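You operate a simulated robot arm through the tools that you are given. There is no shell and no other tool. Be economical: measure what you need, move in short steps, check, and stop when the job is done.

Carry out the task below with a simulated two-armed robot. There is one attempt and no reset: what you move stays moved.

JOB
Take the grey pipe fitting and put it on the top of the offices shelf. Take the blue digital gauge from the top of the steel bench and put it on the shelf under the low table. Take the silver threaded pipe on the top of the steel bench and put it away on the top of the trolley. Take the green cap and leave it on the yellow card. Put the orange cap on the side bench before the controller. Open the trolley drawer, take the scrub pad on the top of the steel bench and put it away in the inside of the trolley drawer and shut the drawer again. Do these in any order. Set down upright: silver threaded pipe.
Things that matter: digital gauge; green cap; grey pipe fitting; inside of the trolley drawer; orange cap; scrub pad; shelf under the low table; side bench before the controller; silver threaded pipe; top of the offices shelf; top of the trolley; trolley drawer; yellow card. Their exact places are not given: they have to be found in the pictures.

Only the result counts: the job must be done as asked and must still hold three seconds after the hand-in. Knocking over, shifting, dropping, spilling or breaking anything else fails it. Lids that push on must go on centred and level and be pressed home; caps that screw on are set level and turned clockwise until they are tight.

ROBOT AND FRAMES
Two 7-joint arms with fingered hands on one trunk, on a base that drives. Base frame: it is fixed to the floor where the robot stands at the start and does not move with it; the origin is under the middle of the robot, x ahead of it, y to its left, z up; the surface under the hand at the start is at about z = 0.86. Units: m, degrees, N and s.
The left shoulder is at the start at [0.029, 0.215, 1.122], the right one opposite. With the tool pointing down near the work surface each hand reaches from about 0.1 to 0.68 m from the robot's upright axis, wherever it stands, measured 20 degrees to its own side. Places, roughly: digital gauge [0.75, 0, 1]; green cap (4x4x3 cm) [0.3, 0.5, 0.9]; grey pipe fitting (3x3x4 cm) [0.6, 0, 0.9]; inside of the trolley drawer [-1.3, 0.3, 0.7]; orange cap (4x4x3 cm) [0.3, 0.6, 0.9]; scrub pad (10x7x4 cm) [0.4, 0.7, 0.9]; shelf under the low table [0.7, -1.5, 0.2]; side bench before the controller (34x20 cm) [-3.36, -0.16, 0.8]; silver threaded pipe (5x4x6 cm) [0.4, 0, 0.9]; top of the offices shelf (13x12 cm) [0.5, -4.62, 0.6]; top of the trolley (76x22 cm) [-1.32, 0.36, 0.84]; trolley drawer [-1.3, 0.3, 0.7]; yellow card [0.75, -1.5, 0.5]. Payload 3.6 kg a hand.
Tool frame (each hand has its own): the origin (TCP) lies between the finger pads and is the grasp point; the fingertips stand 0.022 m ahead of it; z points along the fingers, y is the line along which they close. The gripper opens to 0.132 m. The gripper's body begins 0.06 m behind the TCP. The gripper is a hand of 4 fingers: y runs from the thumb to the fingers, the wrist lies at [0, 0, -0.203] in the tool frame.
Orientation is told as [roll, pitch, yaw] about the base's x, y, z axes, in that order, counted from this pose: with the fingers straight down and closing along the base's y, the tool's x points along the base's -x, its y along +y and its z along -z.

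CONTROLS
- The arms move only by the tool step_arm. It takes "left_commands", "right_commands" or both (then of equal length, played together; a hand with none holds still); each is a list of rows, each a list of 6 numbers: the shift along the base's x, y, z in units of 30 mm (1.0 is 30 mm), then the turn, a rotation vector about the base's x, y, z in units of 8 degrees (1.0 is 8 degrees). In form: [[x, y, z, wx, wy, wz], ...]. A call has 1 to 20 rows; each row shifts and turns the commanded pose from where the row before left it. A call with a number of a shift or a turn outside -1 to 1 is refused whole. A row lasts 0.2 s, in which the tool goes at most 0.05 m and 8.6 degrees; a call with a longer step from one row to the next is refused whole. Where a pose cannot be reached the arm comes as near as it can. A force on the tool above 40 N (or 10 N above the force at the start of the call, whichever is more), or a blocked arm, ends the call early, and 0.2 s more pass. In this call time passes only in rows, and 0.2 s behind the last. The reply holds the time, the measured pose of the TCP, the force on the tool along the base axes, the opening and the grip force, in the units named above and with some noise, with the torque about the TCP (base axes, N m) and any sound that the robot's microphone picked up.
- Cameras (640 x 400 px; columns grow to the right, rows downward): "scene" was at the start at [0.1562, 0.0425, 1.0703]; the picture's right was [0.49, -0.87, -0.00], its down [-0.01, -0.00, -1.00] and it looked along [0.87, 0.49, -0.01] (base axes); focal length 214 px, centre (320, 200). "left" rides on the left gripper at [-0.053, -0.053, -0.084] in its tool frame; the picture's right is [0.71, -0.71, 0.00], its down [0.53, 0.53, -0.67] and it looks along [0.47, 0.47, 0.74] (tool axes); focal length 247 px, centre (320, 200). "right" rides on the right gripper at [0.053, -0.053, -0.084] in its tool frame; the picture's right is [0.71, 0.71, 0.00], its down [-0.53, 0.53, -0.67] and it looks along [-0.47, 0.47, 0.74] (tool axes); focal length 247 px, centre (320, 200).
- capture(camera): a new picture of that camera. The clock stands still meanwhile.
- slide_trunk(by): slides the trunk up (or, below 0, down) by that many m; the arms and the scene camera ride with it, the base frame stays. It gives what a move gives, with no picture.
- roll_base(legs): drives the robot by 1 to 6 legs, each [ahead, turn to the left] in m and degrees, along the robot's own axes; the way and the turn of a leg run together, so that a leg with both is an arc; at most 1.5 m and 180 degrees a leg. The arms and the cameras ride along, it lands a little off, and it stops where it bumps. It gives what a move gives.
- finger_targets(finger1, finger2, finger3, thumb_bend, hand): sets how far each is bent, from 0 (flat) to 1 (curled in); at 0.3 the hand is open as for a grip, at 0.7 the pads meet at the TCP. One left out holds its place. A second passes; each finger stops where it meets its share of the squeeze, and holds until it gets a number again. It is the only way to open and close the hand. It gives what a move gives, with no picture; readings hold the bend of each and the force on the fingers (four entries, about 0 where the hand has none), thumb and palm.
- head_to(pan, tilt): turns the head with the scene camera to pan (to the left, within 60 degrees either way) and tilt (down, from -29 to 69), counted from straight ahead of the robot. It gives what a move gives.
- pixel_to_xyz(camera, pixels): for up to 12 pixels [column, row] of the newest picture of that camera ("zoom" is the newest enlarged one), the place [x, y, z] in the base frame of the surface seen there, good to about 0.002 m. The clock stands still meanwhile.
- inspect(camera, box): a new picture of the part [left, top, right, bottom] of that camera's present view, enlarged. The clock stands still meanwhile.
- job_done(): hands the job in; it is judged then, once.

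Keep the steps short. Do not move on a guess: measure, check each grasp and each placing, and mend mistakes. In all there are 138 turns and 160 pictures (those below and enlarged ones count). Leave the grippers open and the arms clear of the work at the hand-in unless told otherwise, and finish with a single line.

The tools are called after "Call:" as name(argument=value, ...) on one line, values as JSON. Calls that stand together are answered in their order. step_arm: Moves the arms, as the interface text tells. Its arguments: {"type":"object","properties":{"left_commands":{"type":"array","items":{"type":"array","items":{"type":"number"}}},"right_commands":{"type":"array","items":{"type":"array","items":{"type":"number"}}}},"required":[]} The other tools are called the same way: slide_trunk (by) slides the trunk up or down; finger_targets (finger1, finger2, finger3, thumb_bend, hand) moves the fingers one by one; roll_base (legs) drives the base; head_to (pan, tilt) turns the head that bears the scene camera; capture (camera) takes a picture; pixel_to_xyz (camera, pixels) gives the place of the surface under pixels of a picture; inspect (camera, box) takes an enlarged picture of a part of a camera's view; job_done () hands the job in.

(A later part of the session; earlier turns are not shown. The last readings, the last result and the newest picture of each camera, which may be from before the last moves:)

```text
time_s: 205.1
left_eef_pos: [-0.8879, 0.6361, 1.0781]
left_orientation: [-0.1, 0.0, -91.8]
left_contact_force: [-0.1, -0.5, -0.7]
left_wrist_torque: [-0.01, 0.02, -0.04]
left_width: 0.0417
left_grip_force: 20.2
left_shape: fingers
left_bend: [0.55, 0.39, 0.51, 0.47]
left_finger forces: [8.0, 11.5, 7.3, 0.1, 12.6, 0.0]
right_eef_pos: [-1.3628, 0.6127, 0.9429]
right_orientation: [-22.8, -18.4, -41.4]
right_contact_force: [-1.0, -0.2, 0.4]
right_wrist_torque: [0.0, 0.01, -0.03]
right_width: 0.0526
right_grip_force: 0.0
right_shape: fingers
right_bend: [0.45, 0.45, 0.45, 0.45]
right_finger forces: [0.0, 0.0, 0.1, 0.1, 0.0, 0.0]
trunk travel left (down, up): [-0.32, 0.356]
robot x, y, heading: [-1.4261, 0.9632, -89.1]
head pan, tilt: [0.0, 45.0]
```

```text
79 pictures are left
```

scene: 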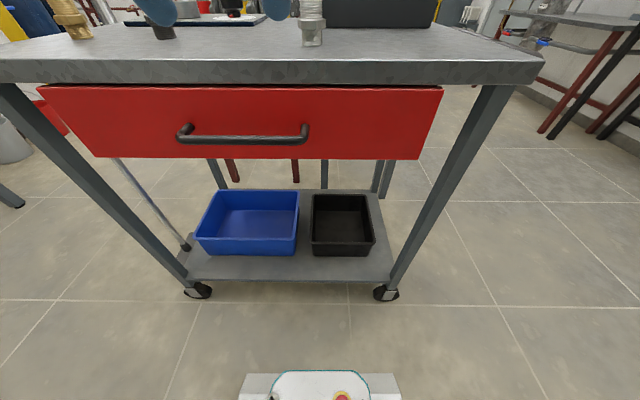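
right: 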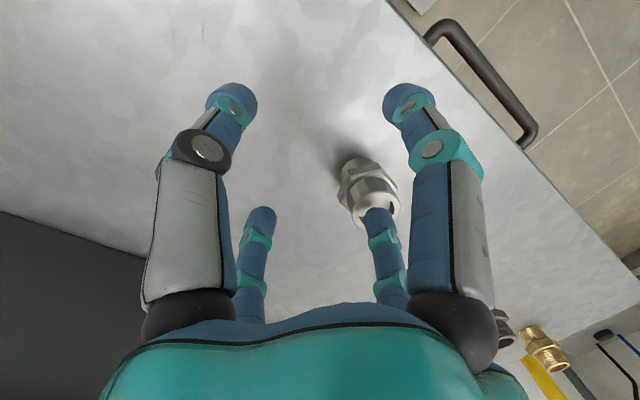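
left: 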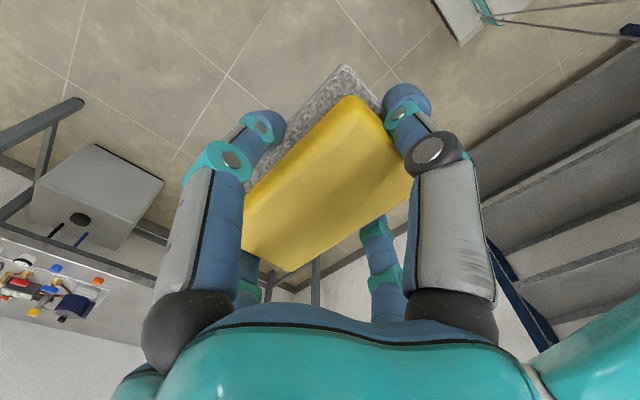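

I set the fingers to 0.5 and approach the bar along the tool axis, stopping 7 cm short to look.

Call:
finger_targets(hand="right", finger1=0.48, finger2=0.48, finger3=0.48, thumb_bend=0.48)

Call:
step_arm(right_commands=[[0.5, 0.5, 0, 0, 0, 0], [0.35, 0.35, 0, 0, 0, 0], [-0.05, -0.5, -0.9, 0, 0, 0], [-0.05, -0.5, -0.9, 0, 0, 0], [-0.05, -0.5, -0.9, 0, 0, 0], [-0.05, -0.5, -0.9, 0, 0, 0]])

Call:
capture(camera="right")

Call:
capture(camera="scene")

```text
time_s: 206.1
left_eef_pos: [-0.8882, 0.6357, 1.076]
left_orientation: [0.0, -0.1, -91.7]
left_contact_force: [-0.1, 1.2, -0.5]
left_wrist_torque: [0.02, 0.0, 0.02]
left_width: 0.0419
left_grip_force: 19.7
left_shape: fingers
left_bend: [0.55, 0.39, 0.51, 0.47]
left_finger forces: [7.9, 11.4, 7.3, 0.0, 12.6, 0.1]
right_eef_pos: [-1.3621, 0.6136, 0.9417]
right_orientation: [-22.8, -18.4, -41.4]
right_contact_force: [0.6, 1.4, -0.6]
right_wrist_torque: [0.0, 0.04, 0.01]
right_width: 0.0458
right_grip_force: 0.1
right_shape: fingers
right_bend: [0.48, 0.48, 0.48, 0.48]
right_finger forces: [0.1, 0.1, 0.0, 0.0, 0.0, 0.0]
trunk travel left (down, up): [-0.32, 0.356]
robot x, y, heading: [-1.4317, 0.9685, -89.4]
head pan, tilt: [0.0, 45.0]
```

```text
time_s: 207.5
left_eef_pos: [-0.8887, 0.6352, 1.0762]
left_orientation: [-0.1, 0.0, -91.8]
left_contact_force: [0.4, -1.0, -0.9]
left_wrist_torque: [0.01, -0.02, 0.0]
left_width: 0.0419
left_grip_force: 19.6
left_shape: fingers
left_bend: [0.55, 0.39, 0.51, 0.47]
left_finger forces: [7.9, 11.5, 7.4, 0.0, 12.6, 0.0]
right_eef_pos: [-1.3465, 0.5795, 0.8341]
right_orientation: [-22.8, -18.4, -41.4]
right_contact_force: [0.9, -0.1, 0.3]
right_wrist_torque: [0.01, 0.03, 0.0]
right_width: 0.0461
right_grip_force: 0.0
right_shape: fingers
right_bend: [0.48, 0.48, 0.48, 0.48]
right_finger forces: [0.1, 0.1, 0.0, 0.0, 0.1, 0.0]
trunk travel left (down, up): [-0.32, 0.356]
robot x, y, heading: [-1.4309, 0.9647, -89.2]
head pan, tilt: [0.0, 45.0]
```

```text
78 pictures are left
```

right: 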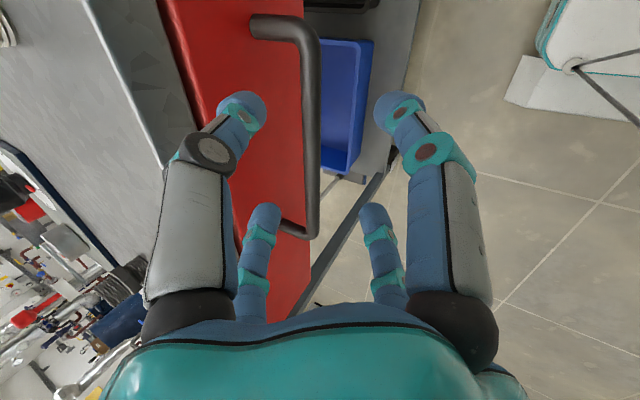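

```text
77 pictures are left
```

scene: 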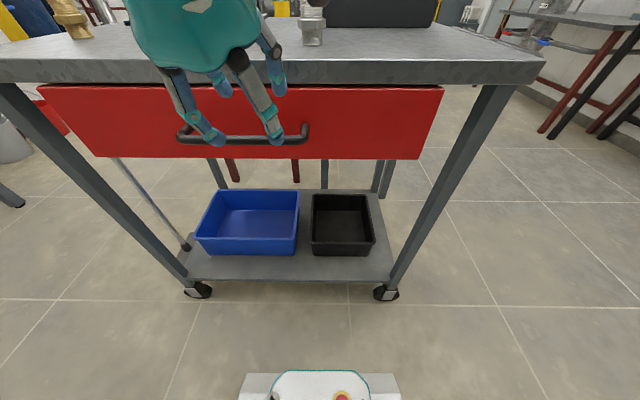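

The bar lies between the inner and outer finger pairs. I shift 2 cm toward the bar's middle, then advance to the bar.

Call:
step_arm(right_commands=[[0.7, 0, 0, 0, 0, 0], [0, -0.32, -0.57, 0, 0, 0], [0, -0.32, -0.57, 0, 0, 0], [0, -0.32, -0.57, 0, 0, 0], [0, -0.32, -0.57, 0, 0, 0]])

Call:
capture(camera="right")

```text
time_s: 208.7
left_eef_pos: [-0.8883, 0.6361, 1.0764]
left_orientation: [-0.1, 0.0, -91.8]
left_contact_force: [1.2, 0.7, -1.0]
left_wrist_torque: [0.02, 0.03, 0.01]
left_width: 0.0419
left_grip_force: 19.3
left_shape: fingers
left_bend: [0.55, 0.39, 0.51, 0.47]
left_finger forces: [8.1, 11.5, 7.2, 0.1, 12.7, 0.0]
right_eef_pos: [-1.3236, 0.5405, 0.7669]
right_orientation: [-22.8, -18.4, -41.4]
right_contact_force: [0.1, -0.5, 0.5]
right_wrist_torque: [-0.02, -0.04, -0.03]
right_width: 0.0458
right_grip_force: 0.2
right_shape: fingers
right_bend: [0.48, 0.48, 0.48, 0.48]
right_finger forces: [0.0, 0.1, 0.1, 0.0, 0.0, 0.1]
trunk travel left (down, up): [-0.32, 0.356]
robot x, y, heading: [-1.4254, 0.9644, -89.2]
head pan, tilt: [0.0, 45.0]
```

```text
76 pictures are left
```

right: 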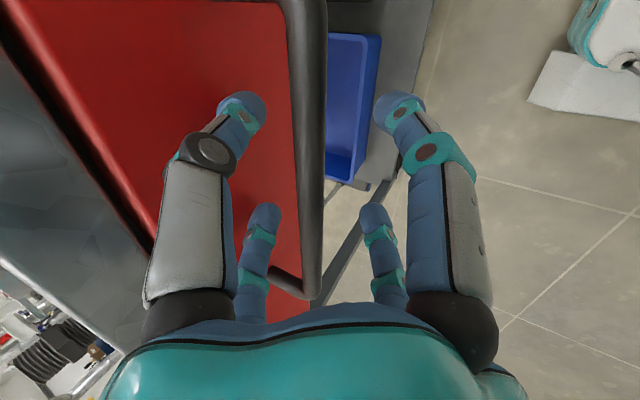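

The bar is in the middle of the claw. I close on it.

Call:
finger_targets(hand="right", finger1=0.7, finger2=0.7, finger3=0.7, thumb_bend=0.7)

Call:
capture(camera="right")

```text
time_s: 209.7
left_eef_pos: [-0.8878, 0.6363, 1.076]
left_orientation: [-0.1, -0.1, -91.8]
left_contact_force: [0.0, -0.6, -0.3]
left_wrist_torque: [-0.07, 0.0, 0.01]
left_width: 0.0415
left_grip_force: 19.6
left_shape: fingers
left_bend: [0.55, 0.39, 0.51, 0.47]
left_finger forces: [8.0, 11.4, 7.2, 0.0, 12.6, 0.0]
right_eef_pos: [-1.3233, 0.5411, 0.7668]
right_orientation: [-22.9, -18.4, -41.5]
right_contact_force: [-3.2, -5.5, 1.2]
right_wrist_torque: [-0.03, 0.08, -0.04]
right_width: 0.0047
right_grip_force: 6.8
right_shape: fingers
right_bend: [0.67, 0.68, 0.65, 0.65]
right_finger forces: [1.8, 2.0, 3.8, 0.0, 5.7, 0.0]
trunk travel left (down, up): [-0.32, 0.356]
robot x, y, heading: [-1.4314, 0.9676, -89.3]
head pan, tilt: [0.0, 45.0]
```

```text
75 pictures are left
```

right: 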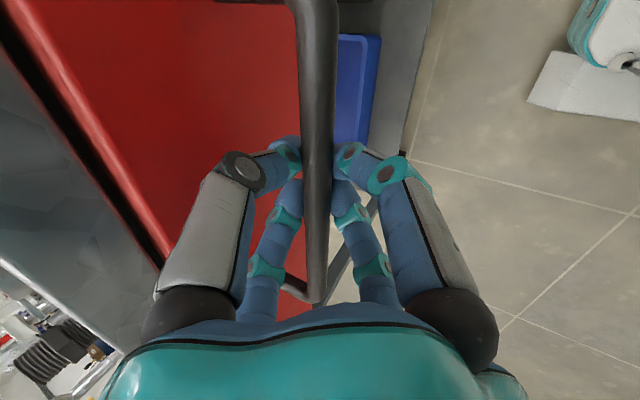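

Gripped. I pull the drawer by backing the base 0.12 m first.

Call:
roll_base(legs=[[-0.12, 0]])

Call:
capture(camera="scene")

```text
time_s: 210.9
left_eef_pos: [-0.8893, 0.7543, 1.0762]
left_orientation: [-0.1, -0.1, -91.6]
left_contact_force: [0.1, -0.2, 0.0]
left_wrist_torque: [0.01, 0.03, 0.01]
left_width: 0.0421
left_grip_force: 20.1
left_shape: fingers
left_bend: [0.55, 0.39, 0.51, 0.47]
left_finger forces: [8.0, 11.4, 7.4, 0.0, 12.6, 0.1]
right_eef_pos: [-1.3232, 0.6589, 0.7663]
right_orientation: [-22.7, -18.4, -41.2]
right_contact_force: [-0.4, 0.5, -6.2]
right_wrist_torque: [0.03, -0.02, 0.06]
right_width: 0.0021
right_grip_force: 7.3
right_shape: fingers
right_bend: [0.67, 0.67, 0.67, 0.67]
right_finger forces: [4.1, 3.4, 1.9, 0.0, 4.4, 0.1]
trunk travel left (down, up): [-0.32, 0.356]
robot x, y, heading: [-1.4266, 1.0837, -89.0]
head pan, tilt: [0.0, 45.0]
```

```text
74 pictures are left
```

scene: 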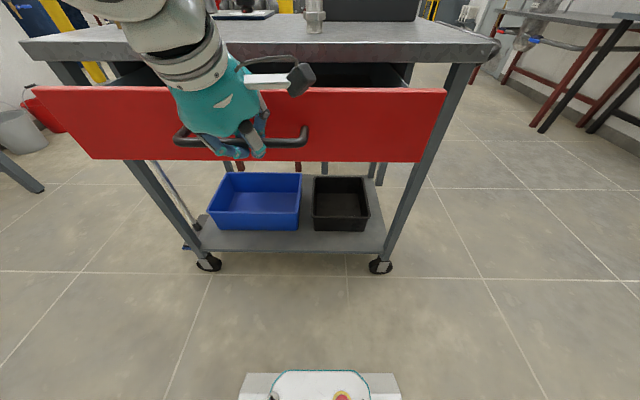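

The drawer opens. Another 0.12 m.

Call:
roll_base(legs=[[-0.12, 0]])

Call:
capture(camera="scene")

```text
time_s: 212.2
left_eef_pos: [-0.8891, 0.8755, 1.0765]
left_orientation: [-0.1, 0.1, -91.7]
left_contact_force: [-1.0, -0.2, 0.6]
left_wrist_torque: [-0.01, 0.06, -0.01]
left_width: 0.0418
left_grip_force: 19.6
left_shape: fingers
left_bend: [0.55, 0.39, 0.51, 0.47]
left_finger forces: [8.0, 11.4, 7.3, 0.1, 12.6, 0.0]
right_eef_pos: [-1.3254, 0.7797, 0.7671]
right_orientation: [-22.7, -18.4, -41.3]
right_contact_force: [8.5, -0.5, -8.1]
right_wrist_torque: [0.05, -0.15, 0.06]
right_width: 0.0013
right_grip_force: 9.1
right_shape: fingers
right_bend: [0.67, 0.67, 0.67, 0.67]
right_finger forces: [7.6, 2.7, 1.7, 0.1, 6.0, 0.0]
trunk travel left (down, up): [-0.32, 0.356]
robot x, y, heading: [-1.4315, 1.2108, -89.3]
head pan, tilt: [0.0, 45.0]
```

```text
73 pictures are left
```

scene: 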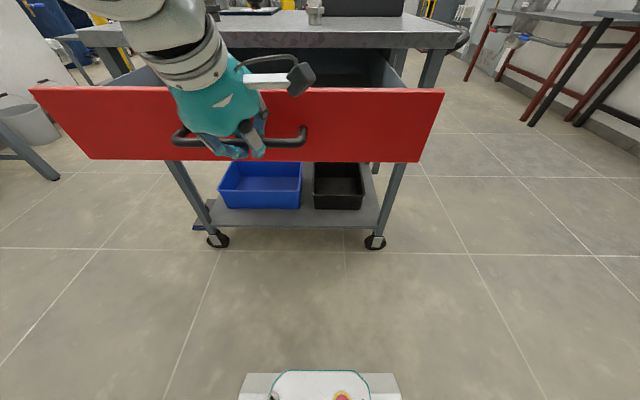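

Drawer is open 24 cm. I release the handle and retreat the right hand along its axis.

Call:
finger_targets(hand="right", finger1=0.47, finger2=0.47, finger3=0.47, thumb_bend=0.47)

Call:
step_arm(right_commands=[[0.03, 0.45, 0.8, 0, 0, 0], [0.03, 0.45, 0.8, 0, 0, 0], [0.03, 0.45, 0.8, 0, 0, 0], [0, 0.45, 0.8, 0, 0, 0], [-0.5, 0.3, 0.9, 0, 0, 0], [-0.8, 0.2, 0.9, 0, 0, 0], [-0.8, 0, 0.9, 0, 0, 0], [-0.8, 0, 0.9, 0, 0, 0], [-0.8, 0, 0.9, 0, 0, 0]])

Call:
capture(camera="scene")

```text
time_s: 213.2
left_eef_pos: [-0.8908, 0.8759, 1.0776]
left_orientation: [0.0, 0.0, -91.8]
left_contact_force: [0.1, -0.3, -0.3]
left_wrist_torque: [0.02, -0.01, -0.04]
left_width: 0.0417
left_grip_force: 19.3
left_shape: fingers
left_bend: [0.55, 0.39, 0.51, 0.47]
left_finger forces: [8.0, 11.5, 7.3, 0.0, 12.5, 0.0]
right_eef_pos: [-1.3262, 0.7808, 0.7683]
right_orientation: [-22.7, -18.4, -41.4]
right_contact_force: [-0.2, 2.8, 0.9]
right_wrist_torque: [-0.02, -0.02, 0.02]
right_width: 0.0464
right_grip_force: 1.1
right_shape: fingers
right_bend: [0.47, 0.47, 0.48, 0.48]
right_finger forces: [0.0, 0.1, 1.2, 0.0, 1.4, 0.0]
trunk travel left (down, up): [-0.32, 0.356]
robot x, y, heading: [-1.4299, 1.2069, -89.4]
head pan, tilt: [0.0, 45.0]
```

```text
time_s: 215.2
left_eef_pos: [-0.8908, 0.8764, 1.0768]
left_orientation: [0.0, 0.0, -91.8]
left_contact_force: [-0.4, 0.2, -0.9]
left_wrist_torque: [-0.01, -0.01, 0.01]
left_width: 0.0418
left_grip_force: 19.8
left_shape: fingers
left_bend: [0.55, 0.39, 0.51, 0.47]
left_finger forces: [8.0, 11.5, 7.3, 0.0, 12.7, 0.0]
right_eef_pos: [-1.4342, 0.8496, 0.9976]
right_orientation: [-22.7, -18.4, -41.2]
right_contact_force: [-0.4, 0.3, -1.2]
right_wrist_torque: [0.02, -0.02, 0.0]
right_width: 0.0477
right_grip_force: 0.1
right_shape: fingers
right_bend: [0.47, 0.47, 0.47, 0.47]
right_finger forces: [0.0, 0.1, 0.0, 0.1, 0.0, 0.0]
trunk travel left (down, up): [-0.32, 0.356]
robot x, y, heading: [-1.4307, 1.204, -89.5]
head pan, tilt: [0.0, 45.0]
```

```text
72 pictures are left
```

scene: 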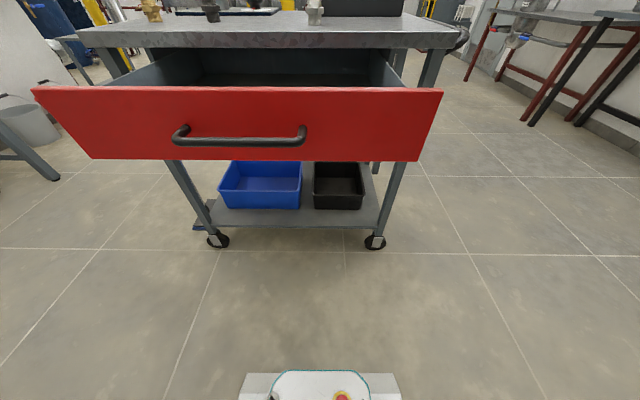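

Call:
pixel_to_xyz(camera="scene", pixels=[[170, 72], [380, 72], [250, 80], [330, 80], [40, 88], [440, 90], [240, 88], [150, 60]])

Call:
roll_base(legs=[[0.1, 0]])

```text
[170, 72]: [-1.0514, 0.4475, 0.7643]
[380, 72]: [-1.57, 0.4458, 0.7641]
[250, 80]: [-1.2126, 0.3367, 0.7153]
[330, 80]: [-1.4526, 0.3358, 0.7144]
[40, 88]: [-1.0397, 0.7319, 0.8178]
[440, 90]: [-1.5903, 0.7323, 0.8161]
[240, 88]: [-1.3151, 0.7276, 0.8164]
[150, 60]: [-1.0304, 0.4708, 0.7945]
```

```text
time_s: 216.3
left_eef_pos: [-0.889, 0.7725, 1.0751]
left_orientation: [-0.1, 0.1, -91.8]
left_contact_force: [-0.3, 0.5, -1.6]
left_wrist_torque: [0.03, 0.01, 0.02]
left_width: 0.0417
left_grip_force: 19.3
left_shape: fingers
left_bend: [0.55, 0.39, 0.51, 0.47]
left_finger forces: [8.0, 11.6, 7.3, 0.0, 12.6, 0.0]
right_eef_pos: [-1.4307, 0.7456, 0.9976]
right_orientation: [-22.6, -18.3, -41.3]
right_contact_force: [-0.2, -0.9, -0.3]
right_wrist_torque: [0.05, -0.01, 0.01]
right_width: 0.0477
right_grip_force: 0.2
right_shape: fingers
right_bend: [0.47, 0.47, 0.47, 0.47]
right_finger forces: [0.0, 0.0, 0.0, 0.0, 0.0, 0.0]
trunk travel left (down, up): [-0.32, 0.356]
robot x, y, heading: [-1.4268, 1.1051, -89.2]
head pan, tilt: [0.0, 45.0]
```

Left hand moves over the drawer at (-1.20, 0.615); the right hand moves aside.

Call:
step_arm(left_commands=[[-0.864, -0.437, -0.347, 0, 0, 0.02], [-0.864, -0.437, -0.347, 0, 0, 0.02], [-0.864, -0.437, -0.347, 0, 0, 0.02], [-0.864, -0.437, -0.347, 0, 0, 0.02], [-0.864, -0.437, -0.347, 0, 0, 0.02], [-0.864, -0.437, -0.347, 0, 0, 0.02], [-0.864, -0.437, -0.347, 0, 0, 0.02], [-0.864, -0.437, -0.347, 0, 0, 0.02], [-0.864, -0.437, -0.347, 0, 0, 0.02], [-0.864, -0.437, -0.347, 0, 0, 0.02], [-0.864, -0.437, -0.347, 0, 0, 0.02], [-0.864, -0.437, -0.347, 0, 0, 0.02]], right_commands=[[-0.35, 0.15, 0, 0, 0, 0], [-0.35, 0.15, 0, 0, 0, 0], [-0.35, 0.15, 0, 0, 0, 0], [-0.35, 0.15, 0, 0, 0, 0], [-0.35, 0.15, 0, 0, 0, 0], [-0.35, 0.15, 0, 0, 0, 0], [-0.35, 0.15, 0, 0, 0, 0], [-0.35, 0.15, 0, 0, 0, 0], [-0.35, 0.15, 0, 0, 0, 0], [-0.35, 0.15, 0, 0, 0, 0], [-0.35, 0.15, 0, 0, 0, 0], [-0.35, 0.15, 0, 0, 0, 0]])

Call:
capture(camera="left")

Call:
capture(camera="scene")

```text
time_s: 218.9
left_eef_pos: [-1.2025, 0.6145, 0.9504]
left_orientation: [0.0, -0.1, -89.6]
left_contact_force: [0.0, 0.5, -1.3]
left_wrist_torque: [-0.03, -0.01, 0.01]
left_width: 0.0421
left_grip_force: 19.3
left_shape: fingers
left_bend: [0.55, 0.39, 0.51, 0.47]
left_finger forces: [7.9, 11.5, 7.2, 0.1, 12.3, 0.0]
right_eef_pos: [-1.5559, 0.7986, 0.9999]
right_orientation: [-22.6, -18.4, -41.3]
right_contact_force: [0.1, 0.5, -0.9]
right_wrist_torque: [0.0, 0.02, 0.0]
right_width: 0.0474
right_grip_force: 0.2
right_shape: fingers
right_bend: [0.47, 0.47, 0.47, 0.47]
right_finger forces: [0.0, 0.1, 0.1, 0.0, 0.0, 0.0]
right hand out of reach, approached as far as the arm can: row 12
trunk travel left (down, up): [-0.32, 0.356]
robot x, y, heading: [-1.4312, 1.1052, -89.0]
head pan, tilt: [0.0, 45.0]
```

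```text
71 pictures are left
```

left: 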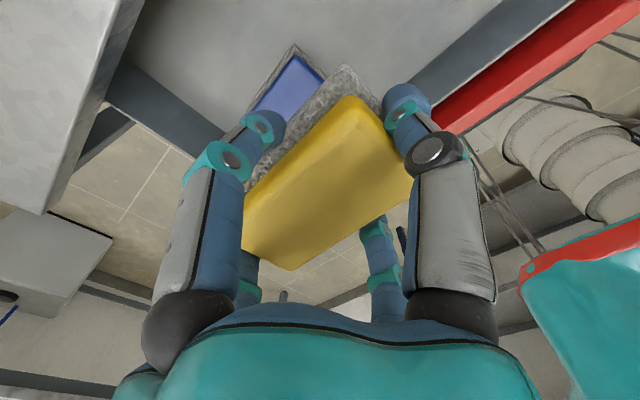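

```text
70 pictures are left
```

scene: 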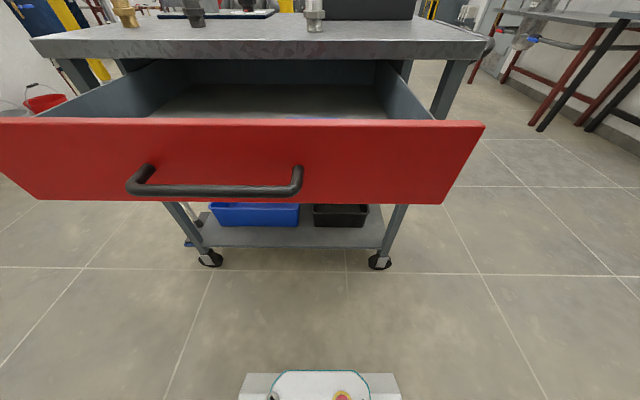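

There is already a blue item in the drawer at left-view (290,85). I measure it and the drawer floor.

Call:
pixel_to_xyz(camera="left", pixels=[[290, 85], [296, 48], [262, 108], [322, 76], [225, 60], [200, 30], [370, 60], [120, 80], [440, 80], [500, 70]])

Call:
pixel_to_xyz(camera="scene", pixels=[[305, 118], [290, 117], [335, 118], [200, 105], [260, 105], [380, 105], [130, 105]])

```text
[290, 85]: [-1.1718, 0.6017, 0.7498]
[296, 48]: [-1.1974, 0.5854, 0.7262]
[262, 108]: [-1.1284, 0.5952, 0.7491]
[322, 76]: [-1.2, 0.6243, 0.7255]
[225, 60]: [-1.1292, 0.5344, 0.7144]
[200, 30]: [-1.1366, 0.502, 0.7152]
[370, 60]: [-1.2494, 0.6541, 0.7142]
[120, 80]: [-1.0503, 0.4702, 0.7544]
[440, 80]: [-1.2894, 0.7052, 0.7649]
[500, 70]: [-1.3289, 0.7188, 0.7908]
```

```text
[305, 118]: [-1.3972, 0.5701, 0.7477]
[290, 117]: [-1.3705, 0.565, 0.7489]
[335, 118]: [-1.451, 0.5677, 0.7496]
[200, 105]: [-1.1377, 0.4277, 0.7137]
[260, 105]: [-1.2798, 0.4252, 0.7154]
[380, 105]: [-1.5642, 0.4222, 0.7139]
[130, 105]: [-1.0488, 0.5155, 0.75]
```

Call:
capture(camera="right")

Call:
inspect(camera="scene", box=[60, 40, 480, 220])

```text
69 pictures are left
```

right: 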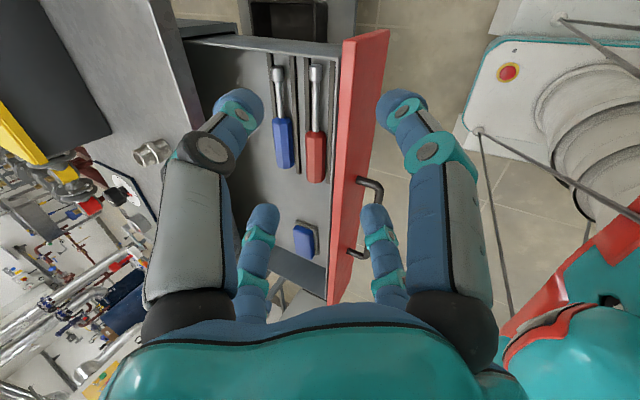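

```text
1.52 times, centred on (270, 130) of scene
```

zoom: 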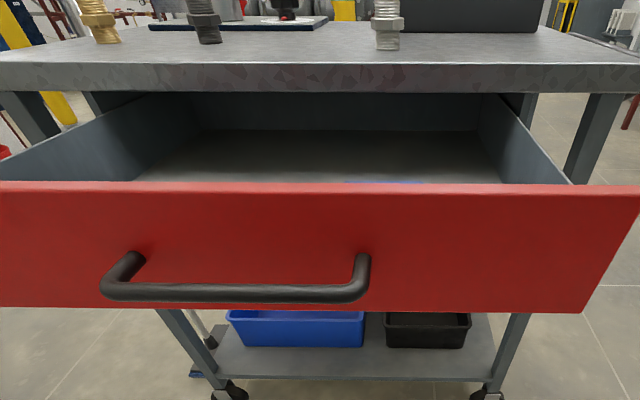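

Call:
pixel_to_xyz(camera="right", pixels=[[284, 165], [316, 180], [297, 172], [303, 222], [294, 240], [316, 240], [306, 257], [300, 200], [275, 195], [325, 200], [280, 100], [245, 190]])

```text
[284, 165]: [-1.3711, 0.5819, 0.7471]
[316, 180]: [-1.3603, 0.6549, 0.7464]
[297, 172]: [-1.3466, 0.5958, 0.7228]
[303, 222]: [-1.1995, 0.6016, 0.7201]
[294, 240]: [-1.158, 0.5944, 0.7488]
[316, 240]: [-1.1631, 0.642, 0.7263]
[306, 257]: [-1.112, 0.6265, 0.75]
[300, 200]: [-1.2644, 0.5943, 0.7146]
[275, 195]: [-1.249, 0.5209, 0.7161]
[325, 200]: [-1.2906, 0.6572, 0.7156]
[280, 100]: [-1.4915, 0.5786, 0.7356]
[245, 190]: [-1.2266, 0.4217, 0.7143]
```

The free spot is x -1.34…-1.205 between the screwdrivers and the blue pad. I rotate the pad 90° so its long side runs along y, centred at (-1.272, 0.60).

Call:
step_arm(left_commands=[[-0.193, -0.04, 0, 0, 0, 0.9375], [-0.193, -0.04, 0, 0, 0, 0.9375], [-0.193, -0.04, 0, 0, 0, 0.9375], [-0.193, -0.04, 0, 0, 0, 0.9375], [-0.193, -0.04, 0, 0, 0, 0.9375], [-0.193, -0.04, 0, 0, 0, 0.9375], [-0.193, -0.04, 0, 0, 0, 0.9375], [-0.193, -0.04, 0, 0, 0, 0.9375], [-0.193, -0.04, 0, 0, 0, 0.9375], [-0.193, -0.04, 0, 0, 0, 0.9375], [-0.193, -0.04, 0, 0, 0, 0.9375], [-0.193, -0.04, 0, 0, 0, 0.9375]])

Call:
step_arm(left_commands=[[0, 0, -0.9, 0, 0, 0], [0, 0, -0.9, 0, 0, 0], [0, 0, -0.9, 0, 0, 0], [0, 0, -0.9, 0, 0, 0]])

Call:
capture(camera="left")

Call:
capture(camera="right")

```text
time_s: 221.5
left_eef_pos: [-1.2706, 0.6024, 0.9531]
left_orientation: [0.0, -0.1, 0.3]
left_contact_force: [0.0, -0.6, -0.2]
left_wrist_torque: [0.02, 0.01, 0.0]
left_width: 0.0418
left_grip_force: 20.0
left_shape: fingers
left_bend: [0.55, 0.39, 0.51, 0.47]
left_finger forces: [7.9, 11.4, 7.2, 0.0, 12.2, 0.0]
right_eef_pos: [-1.5567, 0.7971, 1.0]
right_orientation: [-22.7, -18.4, -41.3]
right_contact_force: [0.3, 0.4, -0.3]
right_wrist_torque: [0.04, -0.05, 0.02]
right_width: 0.0473
right_grip_force: 0.0
right_shape: fingers
right_bend: [0.47, 0.47, 0.47, 0.47]
right_finger forces: [0.1, 0.0, 0.0, 0.0, 0.0, 0.1]
trunk travel left (down, up): [-0.32, 0.356]
robot x, y, heading: [-1.4291, 1.1026, -89.4]
head pan, tilt: [0.0, 45.0]
```

```text
time_s: 222.5
left_eef_pos: [-1.2693, 0.6025, 0.8429]
left_orientation: [0.1, 0.0, 0.2]
left_contact_force: [0.0, -0.7, -0.9]
left_wrist_torque: [-0.03, 0.02, 0.0]
left_width: 0.0417
left_grip_force: 19.4
left_shape: fingers
left_bend: [0.55, 0.39, 0.51, 0.47]
left_finger forces: [7.9, 11.4, 7.3, 0.1, 12.3, 0.0]
right_eef_pos: [-1.5557, 0.7969, 1.0003]
right_orientation: [-22.5, -18.3, -41.2]
right_contact_force: [-0.7, 0.0, 1.0]
right_wrist_torque: [-0.01, -0.01, 0.04]
right_width: 0.0476
right_grip_force: 0.0
right_shape: fingers
right_bend: [0.47, 0.47, 0.47, 0.47]
right_finger forces: [0.1, 0.1, 0.0, 0.0, 0.1, 0.0]
trunk travel left (down, up): [-0.32, 0.356]
robot x, y, heading: [-1.4317, 1.1024, -89.2]
head pan, tilt: [0.0, 45.0]
```

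```text
67 pictures are left
```

left: 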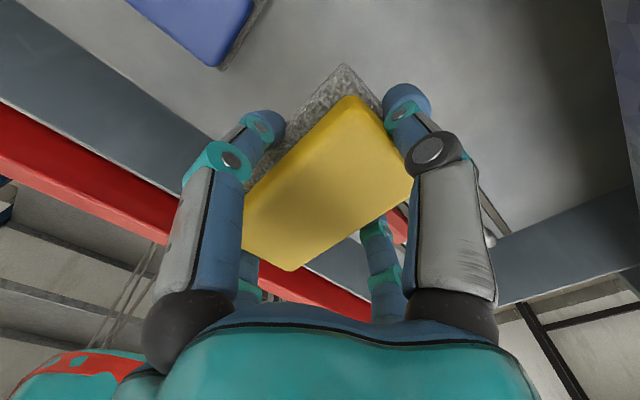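

```text
66 pictures are left
```

right: 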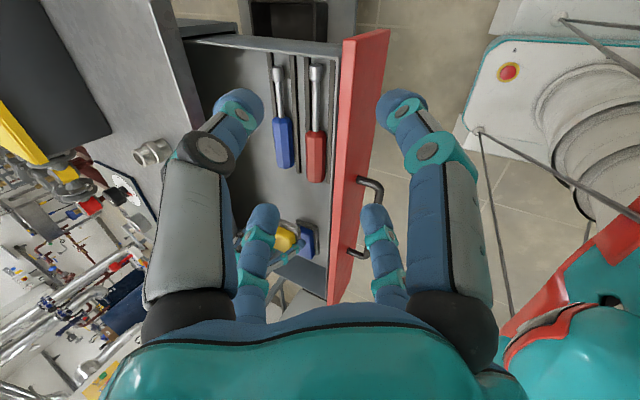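

Clear of the other items. Lowering to the floor of the drawer.

Call:
step_arm(left_commands=[[0, 0, -0.9, 0, 0, 0], [0, 0, -0.9, 0, 0, 0], [0, 0, -0.9, 0, 0, 0], [0, 0, -0.5, 0, 0, 0], [0, 0, -0.12, 0, 0, 0], [0, 0, -0.1, 0, 0, 0]])

```text
time_s: 223.9
left_eef_pos: [-1.2703, 0.6016, 0.7429]
left_orientation: [-0.1, -0.1, 0.2]
left_contact_force: [3.6, 3.7, 14.7]
left_wrist_torque: [-0.07, -0.01, 0.05]
left_width: 0.0416
left_grip_force: 25.7
left_shape: fingers
left_bend: [0.55, 0.39, 0.51, 0.47]
left_finger forces: [13.8, 11.9, 14.3, 0.0, 12.3, 0.0]
right_eef_pos: [-1.5561, 0.7995, 0.9999]
right_orientation: [-22.7, -18.4, -41.2]
right_contact_force: [0.2, 0.3, -1.2]
right_wrist_torque: [0.04, 0.0, -0.01]
right_width: 0.0472
right_grip_force: 0.1
right_shape: fingers
right_bend: [0.47, 0.47, 0.47, 0.47]
right_finger forces: [0.1, 0.0, 0.0, 0.0, 0.0, 0.0]
trunk travel left (down, up): [-0.32, 0.356]
robot x, y, heading: [-1.4293, 1.1001, -89.0]
head pan, tilt: [0.0, 45.0]
```

Touchdown. I open each finger slightly and lift.

Call:
step_arm(left_commands=[[0, 0, 0.08, 0, 0, 0]])

Call:
finger_targets(hand="left", finger1=0.45, finger2=0.31, finger3=0.43, thumb_bend=0.37)

Call:
step_arm(left_commands=[[0, 0, 0.4, 0, 0, 0], [0, 0, 0.9, 0, 0, 0], [0, 0, 0.9, 0, 0, 0], [0, 0, 0.9, 0, 0, 0], [0, 0, 0.9, 0, 0, 0], [0, 0, 0.9, 0, 0, 0], [0, 0, 0.9, 0, 0, 0]])

Call:
capture(camera="left")

```text
time_s: 224.3
left_eef_pos: [-1.2704, 0.6044, 0.7427]
left_orientation: [0.0, 0.0, 0.2]
left_contact_force: [1.3, -2.2, 5.5]
left_wrist_torque: [-0.22, 0.04, 0.07]
left_width: 0.0419
left_grip_force: 22.3
left_shape: fingers
left_bend: [0.55, 0.39, 0.51, 0.47]
left_finger forces: [9.7, 11.1, 10.6, 0.0, 13.0, 0.0]
right_eef_pos: [-1.5558, 0.7976, 1.0007]
right_orientation: [-22.6, -18.3, -41.3]
right_contact_force: [-0.6, 0.1, 0.1]
right_wrist_torque: [0.02, 0.06, -0.03]
right_width: 0.0473
right_grip_force: 0.0
right_shape: fingers
right_bend: [0.47, 0.47, 0.47, 0.47]
right_finger forces: [0.0, 0.1, 0.0, 0.0, 0.0, 0.1]
trunk travel left (down, up): [-0.32, 0.356]
robot x, y, heading: [-1.4282, 1.1028, -89.2]
head pan, tilt: [0.0, 45.0]
```

```text
time_s: 225.3
left_eef_pos: [-1.2701, 0.6049, 0.7437]
left_orientation: [-0.1, -0.1, 0.2]
left_contact_force: [0.8, -0.1, 0.2]
left_wrist_torque: [-0.02, 0.0, 0.0]
left_width: 0.0624
left_grip_force: 0.2
left_shape: fingers
left_bend: [0.45, 0.31, 0.43, 0.37]
left_finger forces: [0.0, 0.0, 0.0, 0.1, 0.0, 0.1]
right_eef_pos: [-1.5561, 0.7981, 1.0001]
right_orientation: [-22.7, -18.2, -41.3]
right_contact_force: [0.8, 0.6, 0.7]
right_wrist_torque: [-0.02, 0.0, -0.02]
right_width: 0.0475
right_grip_force: 0.0
right_shape: fingers
right_bend: [0.47, 0.47, 0.47, 0.47]
right_finger forces: [0.1, 0.0, 0.0, 0.0, 0.0, 0.1]
trunk travel left (down, up): [-0.32, 0.356]
robot x, y, heading: [-1.433, 1.1044, -89.4]
head pan, tilt: [0.0, 45.0]
```

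```text
time_s: 226.9
left_eef_pos: [-1.269, 0.6046, 0.9193]
left_orientation: [0.0, 0.1, 0.2]
left_contact_force: [-0.8, -0.1, -0.8]
left_wrist_torque: [0.03, 0.02, 0.0]
left_width: 0.0626
left_grip_force: 0.1
left_shape: fingers
left_bend: [0.45, 0.31, 0.43, 0.37]
left_finger forces: [0.0, 0.0, 0.0, 0.1, 0.0, 0.0]
right_eef_pos: [-1.5561, 0.7996, 1.0003]
right_orientation: [-22.5, -18.3, -41.3]
right_contact_force: [-0.1, -0.5, 0.3]
right_wrist_torque: [-0.01, 0.01, 0.03]
right_width: 0.0476
right_grip_force: 0.0
right_shape: fingers
right_bend: [0.47, 0.47, 0.47, 0.47]
right_finger forces: [0.0, 0.0, 0.1, 0.0, 0.1, 0.0]
trunk travel left (down, up): [-0.32, 0.356]
robot x, y, heading: [-1.4304, 1.1027, -89.1]
head pan, tilt: [0.0, 45.0]
```

```text
65 pictures are left
```

left: 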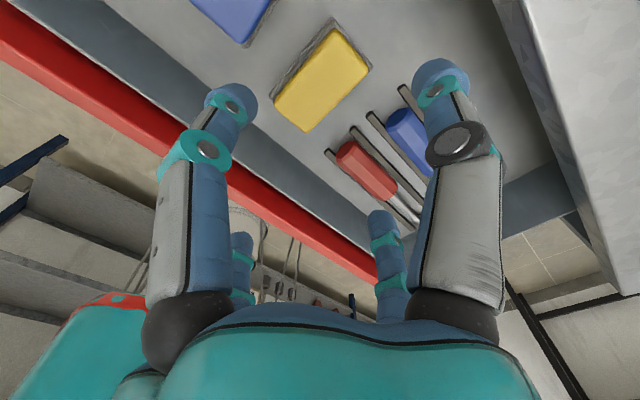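

The yellow scrub pad lies in the drawer. Now I move the left hand out in front of the handle with closed fingers to push the drawer shut.

Call:
step_arm(left_commands=[[0, 0.5, 0.6, 0, 0, 0], [0, 0.9, 0.3, 0, 0, 0], [-0.1, 1, 0, 0, 0, 0], [-0.2, 1, 0, 0, 0, 0], [-0.2, 1, 0, 0, 0, 0], [-0.3, 1, 0, 0, 0, 0], [-0.3, 1, 0, 0, 0, 0], [-0.2, 1, 0, 0, 0, 0], [0, 1, 0, 0, 0, 0]])

Call:
finger_targets(hand="left", finger1=0.7, finger2=0.7, finger3=0.7, thumb_bend=0.7)

Call:
step_arm(left_commands=[[0, 0, -0.8, 0, 0, 0], [0, 0, -0.9, 0, 0, 0], [0, 0, -0.9, 0, 0, 0], [0, 0, -0.9, 0, 0, 0], [0, 0, -0.9, 0, 0, 0], [0, 0, -0.9, 0, 0, 0]])

Call:
capture(camera="scene")

```text
time_s: 228.9
left_eef_pos: [-1.309, 0.8572, 0.9455]
left_orientation: [0.0, 0.0, 0.2]
left_contact_force: [-0.4, 0.3, 0.2]
left_wrist_torque: [0.02, 0.0, 0.02]
left_width: 0.0625
left_grip_force: 0.0
left_shape: fingers
left_bend: [0.45, 0.31, 0.43, 0.37]
left_finger forces: [0.0, 0.1, 0.1, 0.0, 0.0, 0.0]
right_eef_pos: [-1.557, 0.7987, 0.9995]
right_orientation: [-22.7, -18.3, -41.3]
right_contact_force: [-1.1, -0.2, -0.4]
right_wrist_torque: [0.01, 0.02, 0.0]
right_width: 0.0473
right_grip_force: 0.0
right_shape: fingers
right_bend: [0.47, 0.47, 0.47, 0.47]
right_finger forces: [0.0, 0.0, 0.1, 0.0, 0.0, 0.1]
trunk travel left (down, up): [-0.32, 0.356]
robot x, y, heading: [-1.4296, 1.1007, -89.2]
head pan, tilt: [0.0, 45.0]
```

```text
time_s: 229.9
left_eef_pos: [-1.3095, 0.8564, 0.9447]
left_orientation: [0.0, 0.0, 0.2]
left_contact_force: [0.2, 0.2, 0.4]
left_wrist_torque: [0.0, 0.01, -0.01]
left_width: 0.0
left_grip_force: 0.0
left_shape: fingers
left_bend: [0.7, 0.68, 0.7, 0.69]
left_finger forces: [0.1, 0.0, 0.1, 0.0, 0.0, 0.0]
right_eef_pos: [-1.5561, 0.7974, 1.0004]
right_orientation: [-22.6, -18.3, -41.4]
right_contact_force: [-0.1, 0.2, 1.0]
right_wrist_torque: [0.02, -0.01, 0.03]
right_width: 0.0476
right_grip_force: 0.1
right_shape: fingers
right_bend: [0.47, 0.47, 0.47, 0.47]
right_finger forces: [0.0, 0.0, 0.0, 0.1, 0.1, 0.0]
trunk travel left (down, up): [-0.32, 0.356]
robot x, y, heading: [-1.4305, 1.1034, -89.3]
head pan, tilt: [0.0, 45.0]
```

```text
time_s: 231.3
left_eef_pos: [-1.3069, 0.8574, 0.7861]
left_orientation: [0.0, 0.1, 0.2]
left_contact_force: [0.1, 0.4, 0.0]
left_wrist_torque: [-0.02, -0.01, 0.02]
left_width: 0.0003
left_grip_force: 0.2
left_shape: fingers
left_bend: [0.7, 0.68, 0.7, 0.69]
left_finger forces: [0.0, 0.0, 0.1, 0.1, 0.0, 0.1]
right_eef_pos: [-1.5566, 0.7982, 0.9997]
right_orientation: [-22.6, -18.3, -41.3]
right_contact_force: [-0.2, -0.1, 0.8]
right_wrist_torque: [-0.03, 0.0, -0.02]
right_width: 0.0475
right_grip_force: 0.1
right_shape: fingers
right_bend: [0.47, 0.47, 0.47, 0.47]
right_finger forces: [0.0, 0.1, 0.0, 0.0, 0.1, 0.1]
trunk travel left (down, up): [-0.32, 0.356]
robot x, y, heading: [-1.4303, 1.1027, -89.2]
head pan, tilt: [0.0, 45.0]
```

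```text
64 pictures are left
```

scene: 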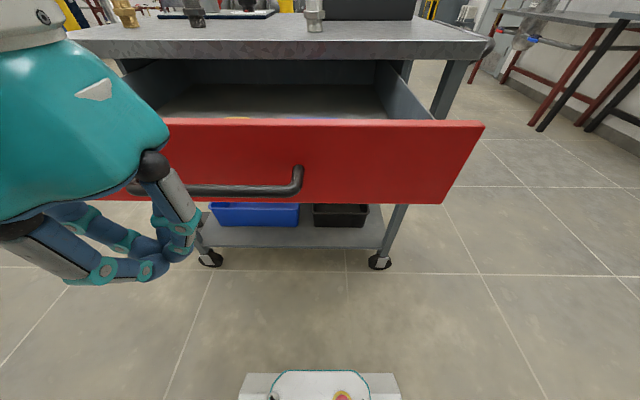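

I lower 1.5 cm more and push toward -y.

Call:
step_arm(left_commands=[[0, 0, -0.5, 0, 0, 0], [0, -0.7, 0, 0, 0, 0], [0, -0.7, 0, 0, 0, 0], [0, -0.7, 0, 0, 0, 0], [0, -0.7, 0, 0, 0, 0], [0, -0.7, 0, 0, 0, 0], [0, -0.7, 0, 0, 0, 0], [0, -0.7, 0, 0, 0, 0], [0, -0.7, 0, 0, 0, 0], [0, -0.7, 0, 0, 0, 0], [0, -0.7, 0, 0, 0, 0], [0, -0.6, 0, 0, 0, 0], [0, -0.4, 0, 0, 0, 0]])

Call:
capture(camera="scene")

```text
time_s: 234.1
left_eef_pos: [-1.3106, 0.6145, 0.7702]
left_orientation: [0.1, 0.0, 0.2]
left_contact_force: [-0.6, 1.1, 1.5]
left_wrist_torque: [-0.04, 0.0, 0.02]
left_width: 0.0
left_grip_force: 0.6
left_shape: fingers
left_bend: [0.69, 0.68, 0.69, 0.7]
left_finger forces: [0.1, 0.1, 0.0, 0.1, 1.9, 0.0]
right_eef_pos: [-1.5568, 0.7974, 1.0]
right_orientation: [-22.6, -18.4, -41.3]
right_contact_force: [0.2, 0.2, 0.1]
right_wrist_torque: [-0.01, 0.0, -0.04]
right_width: 0.0475
right_grip_force: 0.1
right_shape: fingers
right_bend: [0.47, 0.47, 0.47, 0.47]
right_finger forces: [0.0, 0.0, 0.0, 0.0, 0.1, 0.1]
trunk travel left (down, up): [-0.32, 0.356]
robot x, y, heading: [-1.4347, 1.1021, -89.3]
head pan, tilt: [0.0, 45.0]
```

```text
63 pictures are left
```

scene: 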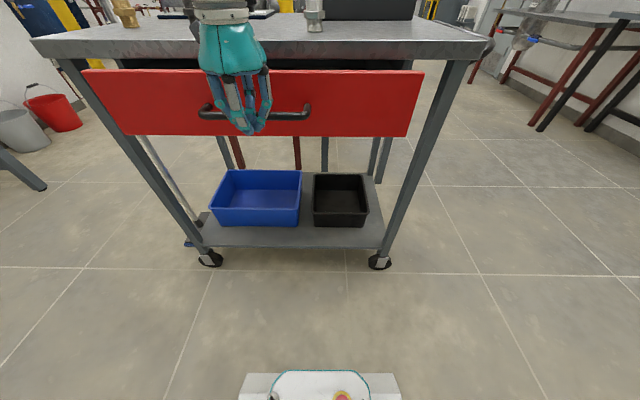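

Call:
pixel_to_xyz(camera="scene", pixels=[[350, 80], [150, 80], [290, 116], [440, 50]])

```text
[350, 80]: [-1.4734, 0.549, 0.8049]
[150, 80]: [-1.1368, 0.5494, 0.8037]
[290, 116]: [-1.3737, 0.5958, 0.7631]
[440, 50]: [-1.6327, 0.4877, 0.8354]
```

Front must go 6 cm further. I tilt the hand 20° (palm back from the trolley edge) while pushing.

Call:
step_arm(left_commands=[[0, -0.2, 0, -0.6, 0, 0], [0, -0.2, 0, -0.6, 0, 0], [0, -0.2, 0, -0.6, 0, 0], [0, -0.2, 0, -0.6, 0, 0], [0, -0.35, 0, 0, 0, 0], [0, -0.35, 0, 0, 0, 0], [0, -0.3, 0, 0, 0, 0]])

Call:
capture(camera="scene")

Call:
pixel_to_xyz(camera="scene", pixels=[[350, 82], [150, 82], [440, 50], [380, 82]])

```text
time_s: 235.7
left_eef_pos: [-1.3102, 0.5603, 0.7705]
left_orientation: [-19.2, 0.2, 0.2]
left_contact_force: [-1.3, 0.5, 0.1]
left_wrist_torque: [-0.02, 0.02, 0.0]
left_width: 0.0003
left_grip_force: 0.1
left_shape: fingers
left_bend: [0.69, 0.68, 0.69, 0.69]
left_finger forces: [0.0, 0.1, 0.0, 0.1, 0.1, 0.1]
right_eef_pos: [-1.5554, 0.797, 0.9999]
right_orientation: [-22.6, -18.3, -41.4]
right_contact_force: [-0.1, 0.2, -0.4]
right_wrist_torque: [-0.03, 0.01, -0.02]
right_width: 0.0475
right_grip_force: 0.1
right_shape: fingers
right_bend: [0.47, 0.47, 0.47, 0.47]
right_finger forces: [0.0, 0.0, 0.0, 0.0, 0.1, 0.0]
trunk travel left (down, up): [-0.32, 0.356]
robot x, y, heading: [-1.4303, 1.1006, -89.2]
head pan, tilt: [0.0, 45.0]
```

```text
62 pictures are left
```

scene: 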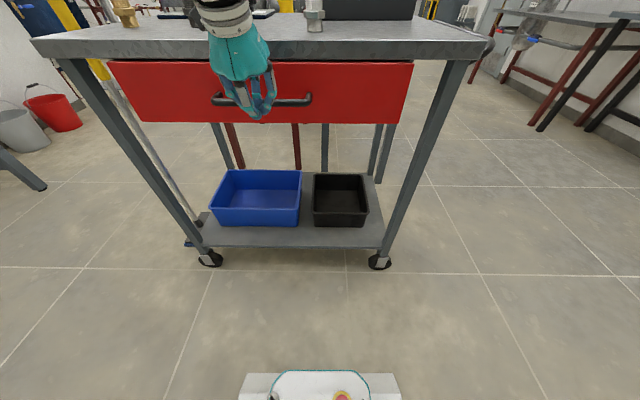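

```text
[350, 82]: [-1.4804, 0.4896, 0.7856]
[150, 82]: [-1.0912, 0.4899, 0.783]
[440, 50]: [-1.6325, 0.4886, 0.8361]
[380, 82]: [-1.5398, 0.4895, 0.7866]
```

The drawer front is flush again (y 0.4897 as at the start). I retreat both hands, level them, and raise the trunk to its home height.

Call:
step_arm(left_commands=[[0, 0.9, 0, 0, 0, 0], [0, 1, 0.2, 0, 0, 0], [0, 1, 0.5, 0, 0, 0], [0, 1, 0.8, 0.6, 0, 0], [0.1, 0.8, 0.8, 0.6, 0, 0], [0.1, 0.8, 0.8, 0.6, 0, 0], [0.2, 0.5, 0.8, 0.6, 0, 0], [0.2, 0, 0.8, 0, 0, -0.8], [0.2, 0, 0.8, 0, 0, -0.8], [0.3, 0, 0.8, 0, 0, -0.8], [0.3, 0, 0.8, 0, 0, -0.8], [0.3, 0, 0.5, 0, 0, -0.8]], right_commands=[[0, 0, 0.3, 0.72, 0, 0], [0, 0, 0.3, 0.72, 0, 0], [0, 0, 0.3, 0.72, 0, 0], [0, 0, 0.3, 0.72, 0, 0], [0, 0, 0, 0.72, 0, 0], [0, 0, 0, 0, 0, -0.87], [0, 0, 0, 0, 0, -0.87], [0, 0, 0, 0, 0, -0.87], [0, 0, 0, 0, 0, -0.87], [0, 0, 0, 0, 0, -0.87], [0, 0, 0, 0, 0, -0.87], [0, 0, 0, 0, 0, -0.87]])

Call:
slide_trunk(by=0.08)

Call:
capture(camera="scene")

```text
time_s: 238.3
left_eef_pos: [-1.2571, 0.7397, 0.9985]
left_orientation: [0.0, 0.0, -31.8]
left_contact_force: [0.2, -1.0, -0.1]
left_wrist_torque: [-0.01, -0.01, 0.03]
left_width: 0.0002
left_grip_force: 0.1
left_shape: fingers
left_bend: [0.69, 0.68, 0.69, 0.69]
left_finger forces: [0.0, 0.0, 0.1, 0.0, 0.1, 0.0]
right_eef_pos: [-1.5556, 0.7999, 1.0349]
right_orientation: [-1.4, 1.4, -93.3]
right_contact_force: [-0.7, 0.8, -0.2]
right_wrist_torque: [-0.01, 0.02, 0.03]
right_width: 0.0474
right_grip_force: 0.0
right_shape: fingers
right_bend: [0.47, 0.47, 0.47, 0.47]
right_finger forces: [0.1, 0.0, 0.0, 0.1, 0.1, 0.0]
trunk travel left (down, up): [-0.32, 0.356]
robot x, y, heading: [-1.4313, 1.1035, -89.1]
head pan, tilt: [0.0, 45.0]
```

```text
time_s: 239.5
left_eef_pos: [-1.258, 0.7416, 1.0789]
left_orientation: [0.1, 0.0, -31.8]
left_contact_force: [0.2, 0.3, 0.8]
left_wrist_torque: [0.01, -0.02, -0.01]
left_width: 0.0
left_grip_force: 0.1
left_shape: fingers
left_bend: [0.69, 0.68, 0.69, 0.69]
left_finger forces: [0.1, 0.0, 0.1, 0.0, 0.0, 0.0]
right_eef_pos: [-1.5557, 0.7984, 1.1164]
right_orientation: [-1.5, 1.4, -93.3]
right_contact_force: [-0.5, 0.6, 0.3]
right_wrist_torque: [0.03, -0.04, 0.0]
right_width: 0.0476
right_grip_force: 0.2
right_shape: fingers
right_bend: [0.47, 0.47, 0.47, 0.47]
right_finger forces: [0.0, 0.0, 0.0, 0.0, 0.0, 0.1]
trunk travel left (down, up): [-0.4, 0.276]
robot x, y, heading: [-1.4336, 1.1019, -89.2]
head pan, tilt: [0.0, 45.0]
```

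```text
61 pictures are left
```

scene: 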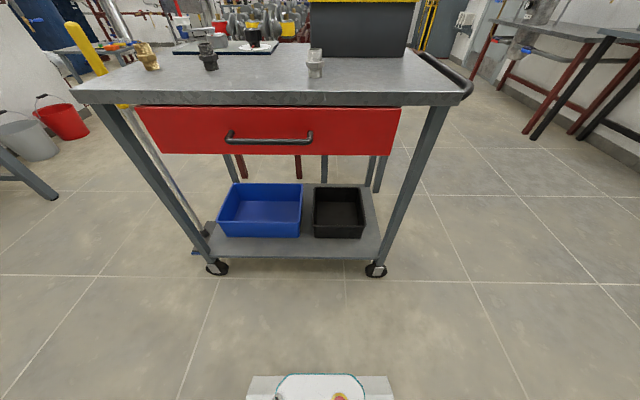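

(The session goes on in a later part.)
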